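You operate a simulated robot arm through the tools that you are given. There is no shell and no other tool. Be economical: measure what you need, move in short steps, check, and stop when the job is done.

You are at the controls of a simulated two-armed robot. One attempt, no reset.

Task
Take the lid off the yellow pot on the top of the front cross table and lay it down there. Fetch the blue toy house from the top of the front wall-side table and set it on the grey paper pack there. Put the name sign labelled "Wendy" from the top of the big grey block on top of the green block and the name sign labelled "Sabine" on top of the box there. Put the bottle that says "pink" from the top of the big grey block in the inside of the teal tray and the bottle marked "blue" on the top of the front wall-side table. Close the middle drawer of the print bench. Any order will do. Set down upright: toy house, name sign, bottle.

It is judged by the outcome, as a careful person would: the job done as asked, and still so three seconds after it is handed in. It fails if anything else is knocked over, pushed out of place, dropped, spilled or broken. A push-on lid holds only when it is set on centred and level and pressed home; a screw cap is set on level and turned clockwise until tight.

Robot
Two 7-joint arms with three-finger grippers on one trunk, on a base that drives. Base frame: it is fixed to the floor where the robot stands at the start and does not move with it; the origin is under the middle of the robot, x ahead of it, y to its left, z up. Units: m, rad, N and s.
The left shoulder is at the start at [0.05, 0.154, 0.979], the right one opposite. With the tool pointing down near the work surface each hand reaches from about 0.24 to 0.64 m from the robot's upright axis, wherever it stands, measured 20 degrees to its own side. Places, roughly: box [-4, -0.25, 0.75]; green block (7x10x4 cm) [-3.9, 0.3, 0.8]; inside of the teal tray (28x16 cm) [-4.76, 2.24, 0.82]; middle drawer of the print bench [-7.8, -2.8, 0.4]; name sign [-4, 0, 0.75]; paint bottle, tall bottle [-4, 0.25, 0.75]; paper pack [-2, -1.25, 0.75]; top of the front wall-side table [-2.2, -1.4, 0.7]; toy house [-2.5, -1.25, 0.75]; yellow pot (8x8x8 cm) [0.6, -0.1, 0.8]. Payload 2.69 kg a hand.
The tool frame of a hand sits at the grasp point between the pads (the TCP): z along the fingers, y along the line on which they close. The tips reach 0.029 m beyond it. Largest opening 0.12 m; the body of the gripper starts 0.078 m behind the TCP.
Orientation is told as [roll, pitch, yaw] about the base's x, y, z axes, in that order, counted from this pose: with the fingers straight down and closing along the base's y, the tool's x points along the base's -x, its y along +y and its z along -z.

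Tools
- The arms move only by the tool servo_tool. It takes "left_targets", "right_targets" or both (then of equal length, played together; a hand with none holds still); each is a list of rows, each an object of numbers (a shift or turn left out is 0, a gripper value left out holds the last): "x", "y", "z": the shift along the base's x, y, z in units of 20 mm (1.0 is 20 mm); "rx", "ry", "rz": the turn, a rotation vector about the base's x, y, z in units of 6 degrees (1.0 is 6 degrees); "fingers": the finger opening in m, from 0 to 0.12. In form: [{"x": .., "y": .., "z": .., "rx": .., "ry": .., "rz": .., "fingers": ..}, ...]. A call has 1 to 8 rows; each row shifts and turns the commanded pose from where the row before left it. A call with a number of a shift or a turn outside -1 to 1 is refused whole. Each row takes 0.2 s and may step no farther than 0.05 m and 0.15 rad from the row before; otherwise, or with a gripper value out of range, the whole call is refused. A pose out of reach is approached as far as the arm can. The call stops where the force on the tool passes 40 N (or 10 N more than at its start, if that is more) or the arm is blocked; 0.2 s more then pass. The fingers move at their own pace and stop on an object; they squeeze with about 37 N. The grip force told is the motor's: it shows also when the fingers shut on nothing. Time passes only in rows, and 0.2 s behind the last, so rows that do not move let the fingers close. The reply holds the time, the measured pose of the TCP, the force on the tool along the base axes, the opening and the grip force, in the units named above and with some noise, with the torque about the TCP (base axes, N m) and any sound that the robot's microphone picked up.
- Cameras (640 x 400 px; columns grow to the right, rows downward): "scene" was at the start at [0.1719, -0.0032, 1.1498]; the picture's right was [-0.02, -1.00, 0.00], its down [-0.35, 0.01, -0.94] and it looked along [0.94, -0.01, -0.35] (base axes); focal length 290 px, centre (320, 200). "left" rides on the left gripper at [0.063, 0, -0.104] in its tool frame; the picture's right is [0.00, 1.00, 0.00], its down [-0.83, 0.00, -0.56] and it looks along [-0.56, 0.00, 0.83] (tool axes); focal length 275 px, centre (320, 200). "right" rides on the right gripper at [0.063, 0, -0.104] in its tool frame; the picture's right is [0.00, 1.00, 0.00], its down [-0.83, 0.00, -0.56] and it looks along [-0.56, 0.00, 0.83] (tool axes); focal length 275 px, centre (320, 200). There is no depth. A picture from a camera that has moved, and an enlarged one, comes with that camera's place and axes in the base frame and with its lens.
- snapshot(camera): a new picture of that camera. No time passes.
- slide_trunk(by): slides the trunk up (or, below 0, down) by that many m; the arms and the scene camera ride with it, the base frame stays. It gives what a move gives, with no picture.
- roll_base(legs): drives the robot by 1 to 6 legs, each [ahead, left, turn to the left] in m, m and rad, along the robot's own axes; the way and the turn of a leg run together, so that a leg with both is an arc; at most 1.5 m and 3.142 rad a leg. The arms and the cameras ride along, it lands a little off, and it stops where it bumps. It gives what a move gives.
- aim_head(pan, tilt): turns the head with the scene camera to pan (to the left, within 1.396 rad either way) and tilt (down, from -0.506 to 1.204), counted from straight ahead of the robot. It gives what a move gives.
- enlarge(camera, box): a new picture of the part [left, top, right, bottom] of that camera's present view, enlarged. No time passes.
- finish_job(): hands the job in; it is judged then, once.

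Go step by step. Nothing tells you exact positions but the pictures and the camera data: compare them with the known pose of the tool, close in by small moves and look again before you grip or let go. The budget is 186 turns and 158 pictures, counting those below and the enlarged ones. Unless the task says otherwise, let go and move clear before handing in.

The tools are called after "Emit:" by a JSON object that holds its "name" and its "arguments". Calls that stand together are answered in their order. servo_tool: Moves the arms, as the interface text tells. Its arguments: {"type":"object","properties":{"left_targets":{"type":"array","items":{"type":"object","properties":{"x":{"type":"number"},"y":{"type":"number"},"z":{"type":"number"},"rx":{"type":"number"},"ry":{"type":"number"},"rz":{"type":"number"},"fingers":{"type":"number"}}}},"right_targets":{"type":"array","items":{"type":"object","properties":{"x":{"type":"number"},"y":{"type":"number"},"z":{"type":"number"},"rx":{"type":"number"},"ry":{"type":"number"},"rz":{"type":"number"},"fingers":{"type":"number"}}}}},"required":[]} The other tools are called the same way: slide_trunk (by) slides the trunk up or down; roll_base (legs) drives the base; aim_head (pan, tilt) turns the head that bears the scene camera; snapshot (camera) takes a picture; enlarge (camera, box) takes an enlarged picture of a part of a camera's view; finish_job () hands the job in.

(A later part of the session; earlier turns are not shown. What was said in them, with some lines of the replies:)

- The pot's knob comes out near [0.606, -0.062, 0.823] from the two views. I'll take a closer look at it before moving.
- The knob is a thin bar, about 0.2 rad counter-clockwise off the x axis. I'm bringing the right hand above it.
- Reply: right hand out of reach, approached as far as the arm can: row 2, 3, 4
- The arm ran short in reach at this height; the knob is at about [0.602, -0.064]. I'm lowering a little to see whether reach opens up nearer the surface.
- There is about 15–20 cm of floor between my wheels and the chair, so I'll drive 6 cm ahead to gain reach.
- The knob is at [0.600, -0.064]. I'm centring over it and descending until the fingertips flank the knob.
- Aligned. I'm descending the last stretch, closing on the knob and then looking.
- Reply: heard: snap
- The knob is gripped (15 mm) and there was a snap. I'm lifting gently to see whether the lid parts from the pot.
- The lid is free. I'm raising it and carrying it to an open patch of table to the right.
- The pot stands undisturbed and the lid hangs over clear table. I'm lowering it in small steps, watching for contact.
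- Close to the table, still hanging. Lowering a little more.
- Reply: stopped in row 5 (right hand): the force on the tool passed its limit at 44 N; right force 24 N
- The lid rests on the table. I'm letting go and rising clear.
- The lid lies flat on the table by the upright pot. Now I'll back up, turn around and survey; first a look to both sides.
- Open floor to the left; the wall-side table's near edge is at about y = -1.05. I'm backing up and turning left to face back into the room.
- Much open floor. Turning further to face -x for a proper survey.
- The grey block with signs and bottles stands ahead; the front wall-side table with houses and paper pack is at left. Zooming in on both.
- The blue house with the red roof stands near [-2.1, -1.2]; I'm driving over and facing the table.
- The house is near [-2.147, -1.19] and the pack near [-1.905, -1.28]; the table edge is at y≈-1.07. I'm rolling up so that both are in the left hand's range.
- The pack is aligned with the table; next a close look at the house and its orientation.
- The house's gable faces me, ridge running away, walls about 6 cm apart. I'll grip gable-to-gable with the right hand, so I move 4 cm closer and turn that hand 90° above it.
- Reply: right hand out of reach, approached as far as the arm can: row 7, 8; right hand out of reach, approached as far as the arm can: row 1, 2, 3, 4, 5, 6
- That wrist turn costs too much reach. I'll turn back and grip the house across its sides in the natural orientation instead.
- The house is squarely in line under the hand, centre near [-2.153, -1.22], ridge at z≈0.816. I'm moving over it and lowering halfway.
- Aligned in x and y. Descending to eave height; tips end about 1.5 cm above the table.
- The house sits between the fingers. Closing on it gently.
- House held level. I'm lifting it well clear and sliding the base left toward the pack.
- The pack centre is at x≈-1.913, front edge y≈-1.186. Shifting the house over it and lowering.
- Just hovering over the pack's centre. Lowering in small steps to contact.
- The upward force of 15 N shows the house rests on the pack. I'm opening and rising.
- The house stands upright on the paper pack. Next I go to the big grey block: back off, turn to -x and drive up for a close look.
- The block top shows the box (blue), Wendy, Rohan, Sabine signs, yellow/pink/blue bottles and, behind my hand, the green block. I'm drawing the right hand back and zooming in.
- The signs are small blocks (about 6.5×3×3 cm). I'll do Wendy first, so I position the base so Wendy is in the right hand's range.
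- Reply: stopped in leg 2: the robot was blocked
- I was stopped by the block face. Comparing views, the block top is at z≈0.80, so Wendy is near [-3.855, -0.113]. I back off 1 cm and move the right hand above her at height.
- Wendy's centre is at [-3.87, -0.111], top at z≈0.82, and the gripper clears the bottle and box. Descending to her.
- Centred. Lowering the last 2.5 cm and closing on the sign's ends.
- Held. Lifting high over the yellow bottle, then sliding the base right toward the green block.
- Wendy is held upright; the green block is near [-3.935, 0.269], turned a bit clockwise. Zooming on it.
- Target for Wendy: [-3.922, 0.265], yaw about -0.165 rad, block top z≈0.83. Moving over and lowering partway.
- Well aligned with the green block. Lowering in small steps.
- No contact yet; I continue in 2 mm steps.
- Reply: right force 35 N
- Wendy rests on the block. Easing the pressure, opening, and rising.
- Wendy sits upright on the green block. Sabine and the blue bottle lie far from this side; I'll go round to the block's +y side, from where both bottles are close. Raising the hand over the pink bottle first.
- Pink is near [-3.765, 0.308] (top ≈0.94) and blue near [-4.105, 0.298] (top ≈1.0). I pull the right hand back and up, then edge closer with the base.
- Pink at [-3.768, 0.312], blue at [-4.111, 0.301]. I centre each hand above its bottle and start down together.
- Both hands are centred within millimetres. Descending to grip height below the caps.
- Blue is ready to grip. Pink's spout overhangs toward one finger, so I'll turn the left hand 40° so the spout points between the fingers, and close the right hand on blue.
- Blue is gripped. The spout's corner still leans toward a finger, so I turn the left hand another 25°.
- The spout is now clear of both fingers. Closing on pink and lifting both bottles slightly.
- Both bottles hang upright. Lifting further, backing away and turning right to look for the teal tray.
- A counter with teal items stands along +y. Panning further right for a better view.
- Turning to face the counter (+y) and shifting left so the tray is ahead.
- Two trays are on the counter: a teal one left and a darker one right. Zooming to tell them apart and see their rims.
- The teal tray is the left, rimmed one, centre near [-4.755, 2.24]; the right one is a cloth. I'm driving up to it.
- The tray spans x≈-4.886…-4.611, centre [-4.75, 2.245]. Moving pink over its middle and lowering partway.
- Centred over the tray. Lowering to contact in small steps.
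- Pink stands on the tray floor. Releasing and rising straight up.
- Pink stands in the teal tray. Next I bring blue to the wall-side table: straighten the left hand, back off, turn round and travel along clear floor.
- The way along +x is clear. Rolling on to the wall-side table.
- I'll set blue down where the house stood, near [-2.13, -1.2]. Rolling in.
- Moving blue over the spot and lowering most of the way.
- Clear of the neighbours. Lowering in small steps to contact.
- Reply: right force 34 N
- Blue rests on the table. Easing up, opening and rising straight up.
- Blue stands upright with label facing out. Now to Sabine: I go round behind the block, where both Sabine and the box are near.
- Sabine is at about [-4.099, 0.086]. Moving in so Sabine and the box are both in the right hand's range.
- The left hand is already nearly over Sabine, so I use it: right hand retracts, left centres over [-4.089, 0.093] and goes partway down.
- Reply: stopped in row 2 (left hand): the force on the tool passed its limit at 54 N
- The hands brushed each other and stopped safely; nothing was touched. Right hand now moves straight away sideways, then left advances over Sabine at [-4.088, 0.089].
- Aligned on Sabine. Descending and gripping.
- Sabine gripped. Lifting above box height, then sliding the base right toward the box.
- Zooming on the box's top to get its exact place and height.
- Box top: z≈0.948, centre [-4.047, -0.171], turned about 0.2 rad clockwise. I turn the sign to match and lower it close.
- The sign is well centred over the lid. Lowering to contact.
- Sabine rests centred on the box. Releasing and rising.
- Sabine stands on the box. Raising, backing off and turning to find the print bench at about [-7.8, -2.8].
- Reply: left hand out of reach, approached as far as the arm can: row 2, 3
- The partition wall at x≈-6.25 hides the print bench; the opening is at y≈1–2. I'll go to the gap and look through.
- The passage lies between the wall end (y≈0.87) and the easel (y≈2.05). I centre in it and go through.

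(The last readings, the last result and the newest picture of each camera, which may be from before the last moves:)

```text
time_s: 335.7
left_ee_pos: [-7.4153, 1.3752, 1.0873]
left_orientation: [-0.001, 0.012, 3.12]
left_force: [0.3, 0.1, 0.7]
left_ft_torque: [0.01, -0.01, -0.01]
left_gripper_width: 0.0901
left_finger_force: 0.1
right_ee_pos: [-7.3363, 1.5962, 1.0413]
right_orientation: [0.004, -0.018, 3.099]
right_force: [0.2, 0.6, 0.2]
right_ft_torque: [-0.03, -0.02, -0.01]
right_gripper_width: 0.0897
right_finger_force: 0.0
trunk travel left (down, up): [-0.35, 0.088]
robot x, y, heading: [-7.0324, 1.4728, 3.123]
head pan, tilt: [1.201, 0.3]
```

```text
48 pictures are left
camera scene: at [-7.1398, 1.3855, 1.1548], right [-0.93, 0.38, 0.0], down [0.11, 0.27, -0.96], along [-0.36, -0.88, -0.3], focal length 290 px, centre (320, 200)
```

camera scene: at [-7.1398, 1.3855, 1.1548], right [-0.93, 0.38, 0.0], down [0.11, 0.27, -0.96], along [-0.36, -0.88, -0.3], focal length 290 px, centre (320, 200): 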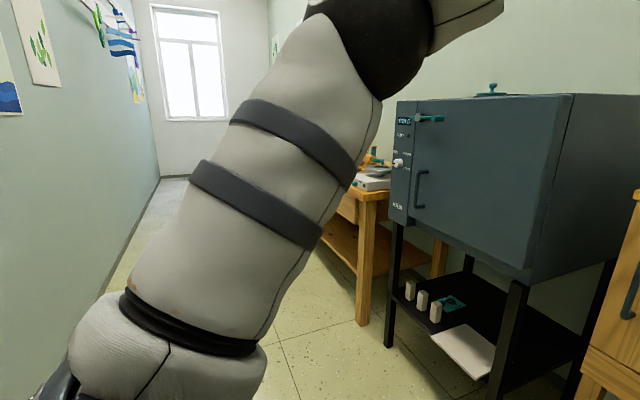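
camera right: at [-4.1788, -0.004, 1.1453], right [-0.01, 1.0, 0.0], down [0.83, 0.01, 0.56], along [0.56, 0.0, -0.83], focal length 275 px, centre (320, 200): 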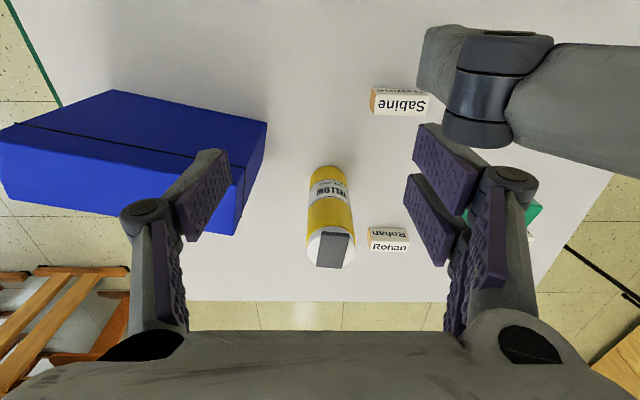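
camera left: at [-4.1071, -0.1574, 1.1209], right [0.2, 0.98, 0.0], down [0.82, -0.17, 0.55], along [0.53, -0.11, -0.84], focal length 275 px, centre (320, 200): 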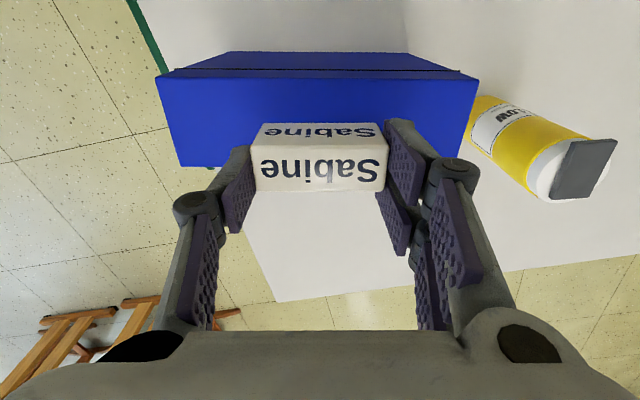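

A corridor runs along the back wall with the kiln and benches on its far side (fronts near x≈-7.9). Facing -x, I shift sideways down the corridor.

Emit:
{"name": "roll_base", "arguments": {"legs": [[0, 1.5, 0.02], [0, 1.0, 0]]}}

Emit:
{"name": "aim_head", "arguments": {"pan": 0.6, "tilt": 0.5}}

Emit:
{"name": "snapshot", "arguments": {"camera": "scene"}}

```text
time_s: 354.8
left_ee_pos: [-7.3875, -1.1176, 1.0878]
left_orientation: [0.0, 0.014, -3.12]
left_force: [0.4, 0.0, -0.1]
left_ft_torque: [0.0, -0.01, 0.03]
left_gripper_width: 0.0901
left_finger_force: 0.0
right_ee_pos: [-7.3167, -0.8947, 1.0414]
right_orientation: [0.004, -0.017, 3.141]
right_force: [0.0, -0.2, 0.4]
right_ft_torque: [0.0, 0.02, 0.0]
right_gripper_width: 0.09
right_finger_force: 0.1
trunk travel left (down, up): [-0.35, 0.088]
robot x, y, heading: [-7.005, -1.0064, -3.121]
head pan, tilt: [1.201, 0.3]
```

```text
time_s: 355.8
left_ee_pos: [-7.3867, -1.1168, 1.0878]
left_orientation: [0.001, 0.012, -3.121]
left_force: [-0.6, 0.2, 0.8]
left_ft_torque: [0.03, -0.01, 0.02]
left_gripper_width: 0.0897
left_finger_force: 0.1
right_ee_pos: [-7.3152, -0.8938, 1.0425]
right_orientation: [0.002, -0.018, 3.141]
right_force: [0.6, -0.1, -0.1]
right_ft_torque: [0.02, 0.0, -0.04]
right_gripper_width: 0.0899
right_finger_force: 0.0
trunk travel left (down, up): [-0.35, 0.088]
robot x, y, heading: [-7.0027, -1.0027, -3.119]
head pan, tilt: [0.6, 0.499]
```

```text
47 pictures are left
camera scene: at [-7.1535, -1.0623, 1.1364], right [-0.58, 0.81, 0.0], down [0.39, 0.28, -0.88], along [-0.71, -0.51, -0.48], focal length 290 px, centre (320, 200)
```

scene: 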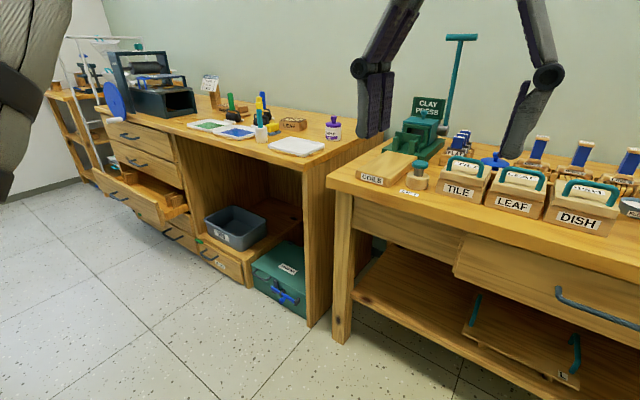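

The print bench is ahead-left; one of its drawers, the middle one, stands open. Shifting further to face it.

Emit:
{"name": "roll_base", "arguments": {"legs": [[0, 1.4, -0.02]]}}

Emit:
{"name": "aim_head", "arguments": {"pan": 0.3, "tilt": 0.75}}

Emit:
{"name": "snapshot", "arguments": {"camera": "scene"}}

```text
time_s: 366.7
left_ee_pos: [-7.3827, -2.4986, 1.0891]
left_orientation: [0.0, 0.012, 3.126]
left_force: [-0.2, -0.1, -0.2]
left_ft_torque: [0.0, 0.01, 0.0]
left_gripper_width: 0.09
left_finger_force: 0.0
right_ee_pos: [-7.3042, -2.2779, 1.041]
right_orientation: [0.003, -0.017, 3.105]
right_force: [0.7, 0.8, -0.2]
right_ft_torque: [-0.01, 0.02, 0.03]
right_gripper_width: 0.0898
right_finger_force: 0.0
trunk travel left (down, up): [-0.35, 0.088]
robot x, y, heading: [-6.9945, -2.4015, 3.129]
head pan, tilt: [0.6, 0.499]
```

```text
time_s: 367.5
left_ee_pos: [-7.3833, -2.4981, 1.0877]
left_orientation: [0.0, 0.012, 3.125]
left_force: [-0.4, 0.2, -0.7]
left_ft_torque: [0.0, 0.01, 0.0]
left_gripper_width: 0.09
left_finger_force: 0.1
right_ee_pos: [-7.3054, -2.2778, 1.0421]
right_orientation: [0.004, -0.018, 3.106]
right_force: [0.2, -0.3, 0.0]
right_ft_torque: [0.0, -0.02, 0.03]
right_gripper_width: 0.0902
right_finger_force: 0.0
trunk travel left (down, up): [-0.35, 0.088]
robot x, y, heading: [-6.9974, -2.3976, 3.125]
head pan, tilt: [0.3, 0.75]
```

```text
46 pictures are left
camera scene: at [-7.1518, -2.4243, 1.1145], right [-0.28, 0.96, 0.0], down [0.65, 0.19, -0.73], along [-0.7, -0.21, -0.68], focal length 290 px, centre (320, 200)
```

scene: 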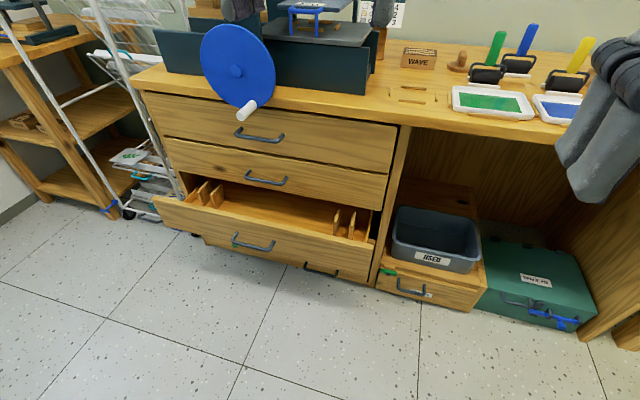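

Zooming on the drawer stack.

Emit:
{"name": "enlarge", "arguments": {"camera": "scene", "box": [120, 80, 440, 310]}}

```text
1.74 times, centred on (280, 195) of scene
camera zoom: at [-7.1518, -2.4243, 1.1145], right [-0.28, 0.96, 0.0], down [0.65, 0.19, -0.73], along [-0.7, -0.21, -0.68], focal length 504 px, centre (390, 209)
```

zoom: 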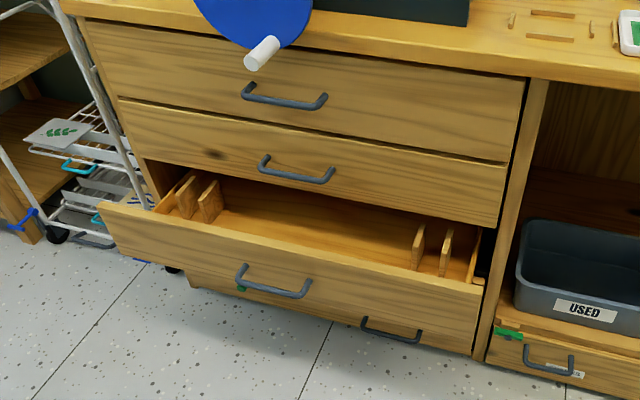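

The open middle drawer's front is at x≈-7.68, y -3.18…-2.43, z≈0.35–0.45, handle at y≈-2.79. I'll centre on it, lower the trunk, and push symmetrically with both closed hands tilted forward.

Emit:
{"name": "roll_base", "arguments": {"legs": [[0, 0.38, 0.015]]}}

Emit:
{"name": "slide_trunk", "arguments": {"by": -0.34}}

Emit:
{"name": "servo_tool", "arguments": {"left_targets": [{"ry": 1, "x": -0.6, "fingers": 0.0}, {"ry": 1, "x": -0.6}, {"ry": 1, "x": -0.6}, {"ry": 1, "x": -0.6}, {"ry": 1, "x": -0.6}, {"ry": 1, "x": -0.6}, {"ry": 1}, {"ry": 1}], "right_targets": [{"ry": 1, "x": -0.8, "fingers": 0.0}, {"ry": 1, "x": -0.8}, {"ry": 1, "x": -0.8}, {"ry": 1, "x": -0.8}, {"ry": 1, "x": -0.8}, {"ry": 1, "x": -0.8}, {"ry": 1, "x": -0.8}, {"ry": 1}]}}

Emit:
{"name": "snapshot", "arguments": {"camera": "scene"}}

```text
time_s: 371.0
left_ee_pos: [-7.3813, -2.8859, 1.0877]
left_orientation: [0.001, 0.011, -3.136]
left_force: [0.1, -0.4, 0.2]
left_ft_torque: [0.0, -0.02, -0.02]
left_gripper_width: 0.0901
left_finger_force: 0.0
right_ee_pos: [-7.3075, -2.6633, 1.0419]
right_orientation: [0.005, -0.018, 3.127]
right_force: [0.2, -0.1, 0.4]
right_ft_torque: [0.02, 0.0, -0.04]
right_gripper_width: 0.0895
right_finger_force: 0.1
trunk travel left (down, up): [-0.35, 0.088]
robot x, y, heading: [-6.9964, -2.7792, -3.131]
head pan, tilt: [0.3, 0.75]
```

```text
time_s: 374.3
left_ee_pos: [-7.4566, -2.8854, 0.6711]
left_orientation: [-0.002, 0.233, -3.135]
left_force: [0.4, 0.4, 0.9]
left_ft_torque: [0.0, 0.01, 0.01]
left_gripper_width: 0.09
left_finger_force: 0.1
right_ee_pos: [-7.3069, -2.6631, 0.7021]
right_orientation: [0.002, -0.017, 3.128]
right_force: [-0.7, 0.5, -0.1]
right_ft_torque: [-0.04, -0.01, 0.0]
right_gripper_width: 0.09
right_finger_force: 0.0
trunk travel left (down, up): [-0.01, 0.428]
robot x, y, heading: [-7.0009, -2.7774, -3.13]
head pan, tilt: [0.3, 0.75]
```

```text
time_s: 376.1
left_ee_pos: [-7.529, -2.8867, 0.6731]
left_orientation: [-0.009, -0.609, -3.133]
left_force: [0.1, 0.2, -0.4]
left_ft_torque: [0.02, 0.01, -0.01]
left_gripper_width: 0.0
left_finger_force: 28.7
right_ee_pos: [-7.4218, -2.664, 0.6945]
right_orientation: [0.021, -0.857, 3.119]
right_force: [1.1, 0.3, -0.3]
right_ft_torque: [-0.01, 0.01, -0.01]
right_gripper_width: 0.0
right_finger_force: 28.4
right hand out of reach, approached as far as the arm can: row 1, 2
trunk travel left (down, up): [-0.01, 0.428]
robot x, y, heading: [-6.9989, -2.7768, -3.133]
head pan, tilt: [0.3, 0.75]
```

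```text
44 pictures are left
camera scene: at [-7.2579, -2.8076, 0.7575], right [-0.3, 0.95, 0.0], down [0.65, 0.21, -0.73], along [-0.7, -0.22, -0.68], focal length 290 px, centre (320, 200)
```

scene: 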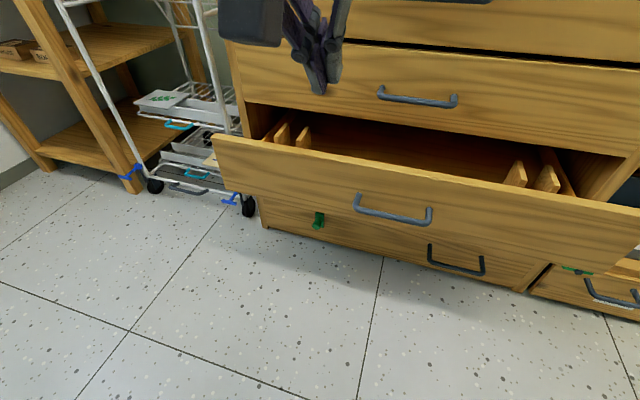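

The handle is at about [-7.64, -2.794, 0.39], panel top z≈0.457. I tilt further and lower both hands to pushing height on either side of the handle.

Emit:
{"name": "servo_tool", "arguments": {"left_targets": [{"ry": 1, "z": -0.7, "y": -0.4}, {"ry": 1, "z": -0.8, "y": -0.4}, {"ry": 1, "z": -0.9, "y": -0.4}, {"ry": 1, "z": -0.9, "y": -0.4}, {"ry": 1, "z": -0.9, "y": -0.4}, {"z": -1}, {"z": -1}, {"z": -1}], "right_targets": [{"ry": 1, "z": -0.9}, {"ry": 1, "z": -0.9}, {"ry": 1, "z": -1}, {"z": -1}, {"z": -1}, {"z": -1}, {"z": -1}, {"z": -1}]}}

Emit:
{"name": "snapshot", "arguments": {"camera": "scene"}}

```text
time_s: 377.9
left_ee_pos: [-7.5382, -2.9228, 0.5284]
left_orientation: [-0.016, -1.13, -3.128]
left_force: [0.1, -0.1, -0.4]
left_ft_torque: [-0.05, -0.02, 0.02]
left_gripper_width: 0.0
left_finger_force: 28.5
left hand out of reach, approached as far as the arm can: row 5, 6
right_ee_pos: [-7.4778, -2.7303, 0.5972]
right_orientation: [0.033, -1.168, 3.109]
right_force: [-0.6, 0.1, 0.0]
right_ft_torque: [0.04, 0.02, 0.02]
right_gripper_width: 0.0001
right_finger_force: 28.7
right hand out of reach, approached as far as the arm can: row 1, 2, 3, 4, 5, 6, 7, 8
trunk travel left (down, up): [-0.01, 0.428]
robot x, y, heading: [-6.9992, -2.7793, -3.134]
head pan, tilt: [0.3, 0.75]
```

```text
43 pictures are left
camera scene: at [-7.2578, -2.8079, 0.7576], right [-0.31, 0.95, 0.0], down [0.65, 0.21, -0.73], along [-0.7, -0.23, -0.68], focal length 290 px, centre (320, 200)
```

scene: 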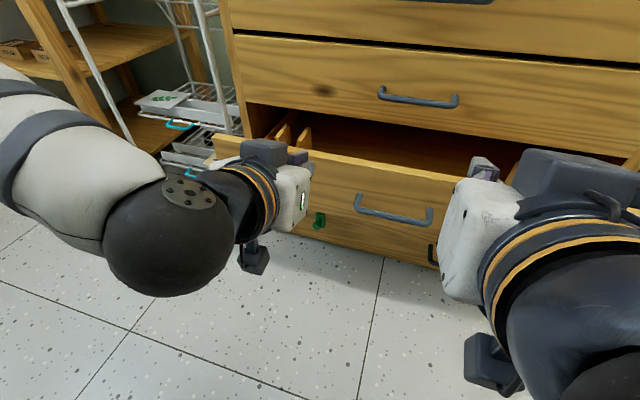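

The right arm is folded too tight; extending it forward while lowering both.

Emit:
{"name": "servo_tool", "arguments": {"right_targets": [{"x": -1, "y": 0.8}, {"x": -1, "y": 0.8}, {"x": -1, "y": 0.8}, {"z": -1, "y": 0.6}, {"z": -1}, {"z": -1}, {"z": -1}, {"z": -1}], "left_targets": [{"z": -1}, {"z": -1}, {"z": -1}, {"z": -1}, {"z": -1}, {"z": -1}, {}, {}]}}

Emit:
{"name": "snapshot", "arguments": {"camera": "scene"}}

```text
time_s: 379.7
left_ee_pos: [-7.5362, -2.9236, 0.4092]
left_orientation: [-0.016, -1.131, -3.128]
left_force: [0.5, -0.9, 0.6]
left_ft_torque: [0.01, 0.02, 0.01]
left_gripper_width: 0.0
left_finger_force: 28.5
right_ee_pos: [-7.5413, -2.6696, 0.4961]
right_orientation: [0.04, -1.171, 3.102]
right_force: [-0.9, 0.2, 0.0]
right_ft_torque: [0.0, 0.0, 0.03]
right_gripper_width: 0.0
right_finger_force: 28.3
trunk travel left (down, up): [-0.01, 0.428]
robot x, y, heading: [-6.9968, -2.7804, -3.126]
head pan, tilt: [0.3, 0.75]
```

```text
42 pictures are left
camera scene: at [-7.2579, -2.8076, 0.7575], right [-0.3, 0.95, 0.0], down [0.65, 0.21, -0.73], along [-0.7, -0.22, -0.68], focal length 290 px, centre (320, 200)
```

scene: 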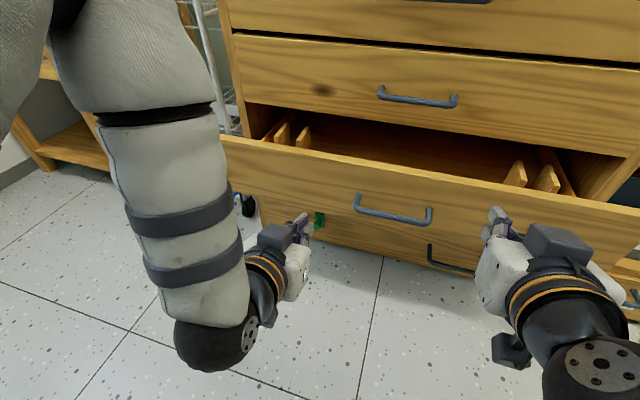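

Both hands are nearly level with the drawer front. Lowering the right one to match.

Emit:
{"name": "servo_tool", "arguments": {"right_targets": [{"z": -0.9}, {"z": -0.9}, {"z": -0.9}, {"z": -0.9}, {"z": -0.8}]}}

Emit:
{"name": "roll_base", "arguments": {"legs": [[0.08, 0, 0]]}}

Emit:
{"name": "aim_head", "arguments": {"pan": 0, "tilt": 0.75}}

Emit:
{"name": "snapshot", "arguments": {"camera": "scene"}}

```text
time_s: 380.9
left_ee_pos: [-7.5367, -2.9232, 0.4102]
left_orientation: [-0.016, -1.128, -3.128]
left_force: [0.4, -0.1, -0.1]
left_ft_torque: [0.01, -0.04, -0.02]
left_gripper_width: 0.0
left_finger_force: 29.0
right_ee_pos: [-7.5385, -2.6719, 0.4108]
right_orientation: [0.041, -1.172, 3.102]
right_force: [-0.7, 0.6, -0.1]
right_ft_torque: [0.01, 0.02, -0.01]
right_gripper_width: 0.0
right_finger_force: 28.3
trunk travel left (down, up): [-0.01, 0.428]
robot x, y, heading: [-6.9975, -2.7825, -3.13]
head pan, tilt: [0.3, 0.75]
```

```text
time_s: 382.0
left_ee_pos: [-7.6143, -2.9241, 0.4087]
left_orientation: [-0.015, -1.129, -3.128]
left_force: [0.4, 0.8, -1.2]
left_ft_torque: [-0.01, -0.04, 0.03]
left_gripper_width: 0.0
left_finger_force: 28.4
right_ee_pos: [-7.6146, -2.6726, 0.4115]
right_orientation: [0.038, -1.169, 3.104]
right_force: [-1.0, 0.6, -0.6]
right_ft_torque: [-0.01, 0.01, -0.01]
right_gripper_width: 0.0
right_finger_force: 28.6
trunk travel left (down, up): [-0.01, 0.428]
robot x, y, heading: [-7.077, -2.7794, -3.135]
head pan, tilt: [0.3, 0.75]
```

```text
time_s: 382.8
left_ee_pos: [-7.614, -2.923, 0.4103]
left_orientation: [-0.017, -1.129, -3.128]
left_force: [-0.4, 0.0, 0.3]
left_ft_torque: [-0.03, -0.01, 0.02]
left_gripper_width: 0.0
left_finger_force: 27.9
right_ee_pos: [-7.6156, -2.6728, 0.4108]
right_orientation: [0.04, -1.17, 3.103]
right_force: [0.2, -0.3, -0.1]
right_ft_torque: [-0.04, -0.02, 0.03]
right_gripper_width: 0.0
right_finger_force: 28.9
trunk travel left (down, up): [-0.01, 0.428]
robot x, y, heading: [-7.0741, -2.7806, -3.133]
head pan, tilt: [0.0, 0.75]
```

```text
41 pictures are left
camera scene: at [-7.3394, -2.7837, 0.7575], right [-0.01, 1.0, 0.0], down [0.68, 0.01, -0.73], along [-0.73, -0.01, -0.68], focal length 290 px, centre (320, 200)
```

scene: 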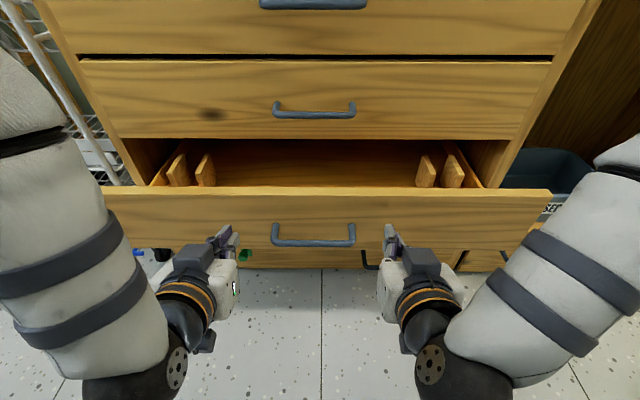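

Symmetric and level, tips about 3 cm from the panel. Driving ahead to push, first 12 cm.

Emit:
{"name": "roll_base", "arguments": {"legs": [[0.12, 0, 0]]}}

Emit:
{"name": "snapshot", "arguments": {"camera": "scene"}}

```text
time_s: 384.0
left_ee_pos: [-7.732, -2.923, 0.409]
left_orientation: [-0.016, -1.129, -3.131]
left_force: [0.1, 0.6, 0.4]
left_ft_torque: [0.0, -0.01, 0.03]
left_gripper_width: 0.0
left_finger_force: 28.2
right_ee_pos: [-7.7324, -2.6712, 0.4108]
right_orientation: [0.04, -1.168, 3.098]
right_force: [0.8, 0.1, -0.6]
right_ft_torque: [0.02, 0.01, -0.01]
right_gripper_width: 0.0001
right_finger_force: 28.1
trunk travel left (down, up): [-0.01, 0.428]
robot x, y, heading: [-7.1921, -2.7805, -3.135]
head pan, tilt: [0.0, 0.75]
```

```text
40 pictures are left
camera scene: at [-7.4564, -2.7838, 0.7576], right [-0.01, 1.0, 0.0], down [0.68, 0.0, -0.73], along [-0.73, 0.0, -0.68], focal length 290 px, centre (320, 200)
```

scene: 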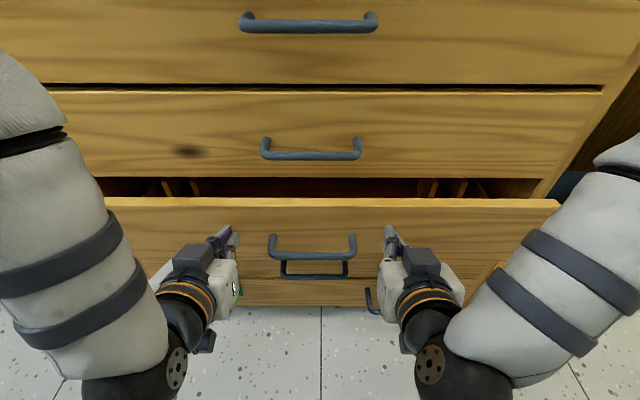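

The drawer slides in. Continuing another 6 cm.

Emit:
{"name": "roll_base", "arguments": {"legs": [[0.06, 0, 0]]}}

Emit:
{"name": "snapshot", "arguments": {"camera": "scene"}}

```text
time_s: 384.9
left_ee_pos: [-7.7897, -2.923, 0.41]
left_orientation: [-0.016, -1.13, -3.134]
left_force: [2.8, 0.2, -1.5]
left_ft_torque: [0.01, 0.0, 0.06]
left_gripper_width: 0.0002
left_finger_force: 28.6
right_ee_pos: [-7.7899, -2.6703, 0.4114]
right_orientation: [0.039, -1.17, 3.099]
right_force: [2.5, 0.7, -2.0]
right_ft_torque: [0.05, 0.01, 0.01]
right_gripper_width: 0.0
right_finger_force: 28.5
trunk travel left (down, up): [-0.01, 0.428]
robot x, y, heading: [-7.2489, -2.7809, -3.136]
head pan, tilt: [0.0, 0.75]
```

```text
39 pictures are left
camera scene: at [-7.515, -2.7837, 0.7575], right [0.0, 1.0, 0.0], down [0.68, 0.0, -0.73], along [-0.73, 0.0, -0.68], focal length 290 px, centre (320, 200)
```

scene: 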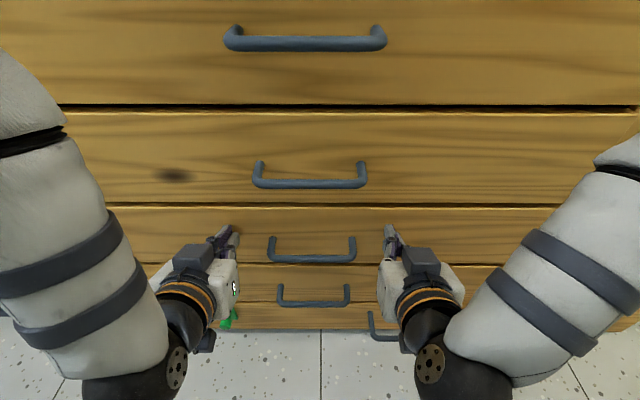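

Nearly shut. Now fine pushing with both arms until the stop is felt.

Emit:
{"name": "servo_tool", "arguments": {"left_targets": [{"x": -0.25}, {"x": -0.25}, {"x": -0.25}, {"x": -0.25}], "right_targets": [{"x": -0.25}, {"x": -0.25}, {"x": -0.25}, {"x": -0.25}]}}

Emit:
{"name": "enlarge", "arguments": {"camera": "scene", "box": [80, 90, 600, 350]}}

```text
time_s: 385.4
left_ee_pos: [-7.7908, -2.9219, 0.4074]
left_orientation: [-0.014, -1.122, -3.135]
left_force: [14.3, -1.0, 7.0]
left_ft_torque: [-0.06, 0.35, 0.08]
left_gripper_width: 0.0
left_finger_force: 28.0
right_ee_pos: [-7.7914, -2.6703, 0.4091]
right_orientation: [0.04, -1.162, 3.103]
right_force: [15.3, 1.5, 8.4]
right_ft_torque: [-0.06, 0.4, 0.0]
right_gripper_width: 0.0001
right_finger_force: 28.4
trunk travel left (down, up): [-0.01, 0.428]
robot x, y, heading: [-7.2514, -2.7749, -3.141]
head pan, tilt: [0.0, 0.75]
stopped in row 2 (right hand): the force on the tool passed its limit at 47 N (the readings are from after the stop); the commanded pose is now the measured one
```

```text
1.23 times, centred on (340, 220) of scene
camera zoom: at [-7.5116, -2.7837, 0.7582], right [0.0, 1.0, 0.0], down [0.68, 0.0, -0.73], along [-0.73, 0.0, -0.68], focal length 357 px, centre (295, 175)
```

zoom: 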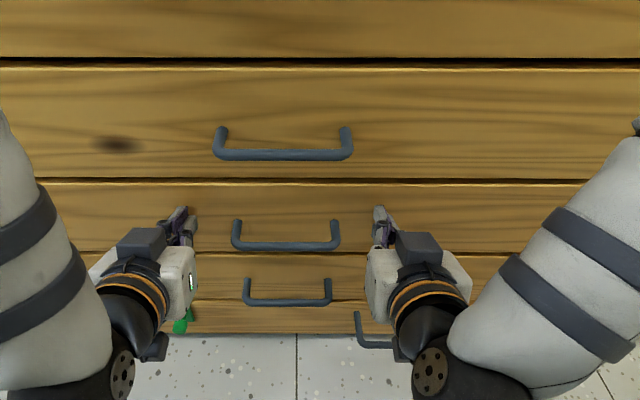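

Both hands met a firm stop. I back away and inspect that the drawer is flush with its neighbours.

Emit:
{"name": "roll_base", "arguments": {"legs": [[-0.35, 0, 0]]}}

Emit:
{"name": "snapshot", "arguments": {"camera": "scene"}}

Emit:
{"name": "aim_head", "arguments": {"pan": 0, "tilt": 0.4}}

Emit:
{"name": "snapshot", "arguments": {"camera": "scene"}}

```text
time_s: 387.7
left_ee_pos: [-7.4447, -2.9176, 0.4058]
left_orientation: [-0.015, -1.121, 3.14]
left_force: [0.6, 0.2, 0.7]
left_ft_torque: [-0.01, -0.02, 0.0]
left_gripper_width: 0.0
left_finger_force: 28.4
right_ee_pos: [-7.4423, -2.6653, 0.4081]
right_orientation: [0.035, -1.161, 3.093]
right_force: [-0.2, -0.2, 0.2]
right_ft_torque: [-0.03, 0.01, -0.03]
right_gripper_width: 0.0
right_finger_force: 28.2
trunk travel left (down, up): [-0.01, 0.428]
robot x, y, heading: [-6.9004, -2.7807, 3.137]
head pan, tilt: [0.0, 0.75]
```

```text
37 pictures are left
camera scene: at [-7.164, -2.7813, 0.7575], right [0.0, 1.0, 0.0], down [0.68, 0.0, -0.73], along [-0.73, 0.0, -0.68], focal length 290 px, centre (320, 200)
```

scene: 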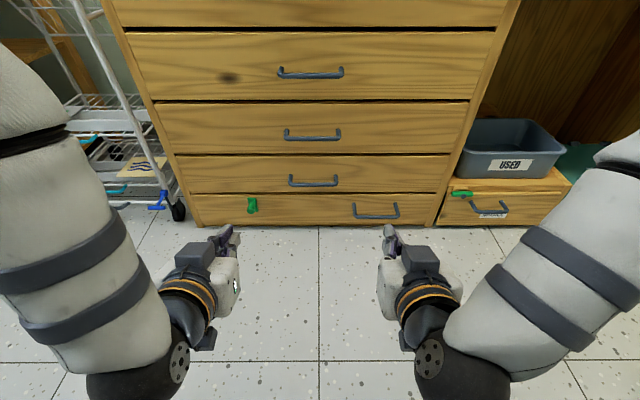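

```text
time_s: 388.5
left_ee_pos: [-7.4433, -2.9179, 0.4068]
left_orientation: [-0.015, -1.121, 3.14]
left_force: [0.9, 1.0, 0.6]
left_ft_torque: [-0.01, -0.01, 0.01]
left_gripper_width: 0.0
left_finger_force: 28.7
right_ee_pos: [-7.4415, -2.6666, 0.4081]
right_orientation: [0.036, -1.162, 3.094]
right_force: [0.1, 0.1, 0.0]
right_ft_torque: [0.02, -0.01, 0.0]
right_gripper_width: 0.0
right_finger_force: 28.9
trunk travel left (down, up): [-0.01, 0.428]
robot x, y, heading: [-6.9018, -2.7797, 3.139]
head pan, tilt: [0.0, 0.4]
```

```text
36 pictures are left
camera scene: at [-7.1738, -2.7813, 0.7886], right [0.0, 1.0, 0.0], down [0.39, 0.0, -0.92], along [-0.92, 0.0, -0.39], focal length 290 px, centre (320, 200)
```

scene: 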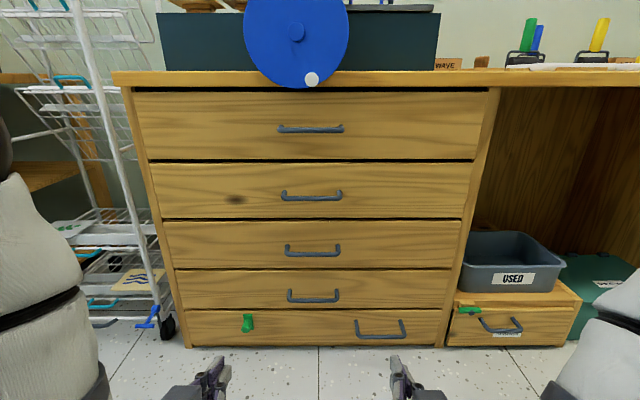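

All five drawers are flush, with the middle one shut. Lid, house, signs and bottles were each seen standing in place after release, and both hands are clear, so I'm handing in.

Emit:
{"name": "finish_job", "arguments": {}}

```text
The job is handed in.
```

The job is handed in with every item done as asked:
- **Lid:** it lies flat on the front cross table beside the yellow pot.
- **Toy house:** the blue house stands on the grey paper pack.
- **Name signs:** Wendy is on the green block and Sabine is on the box.
- **Bottles:** pink is in the teal tray and blue is on the front wall-side table.
- **Drawer:** the middle drawer of the print bench is shut.
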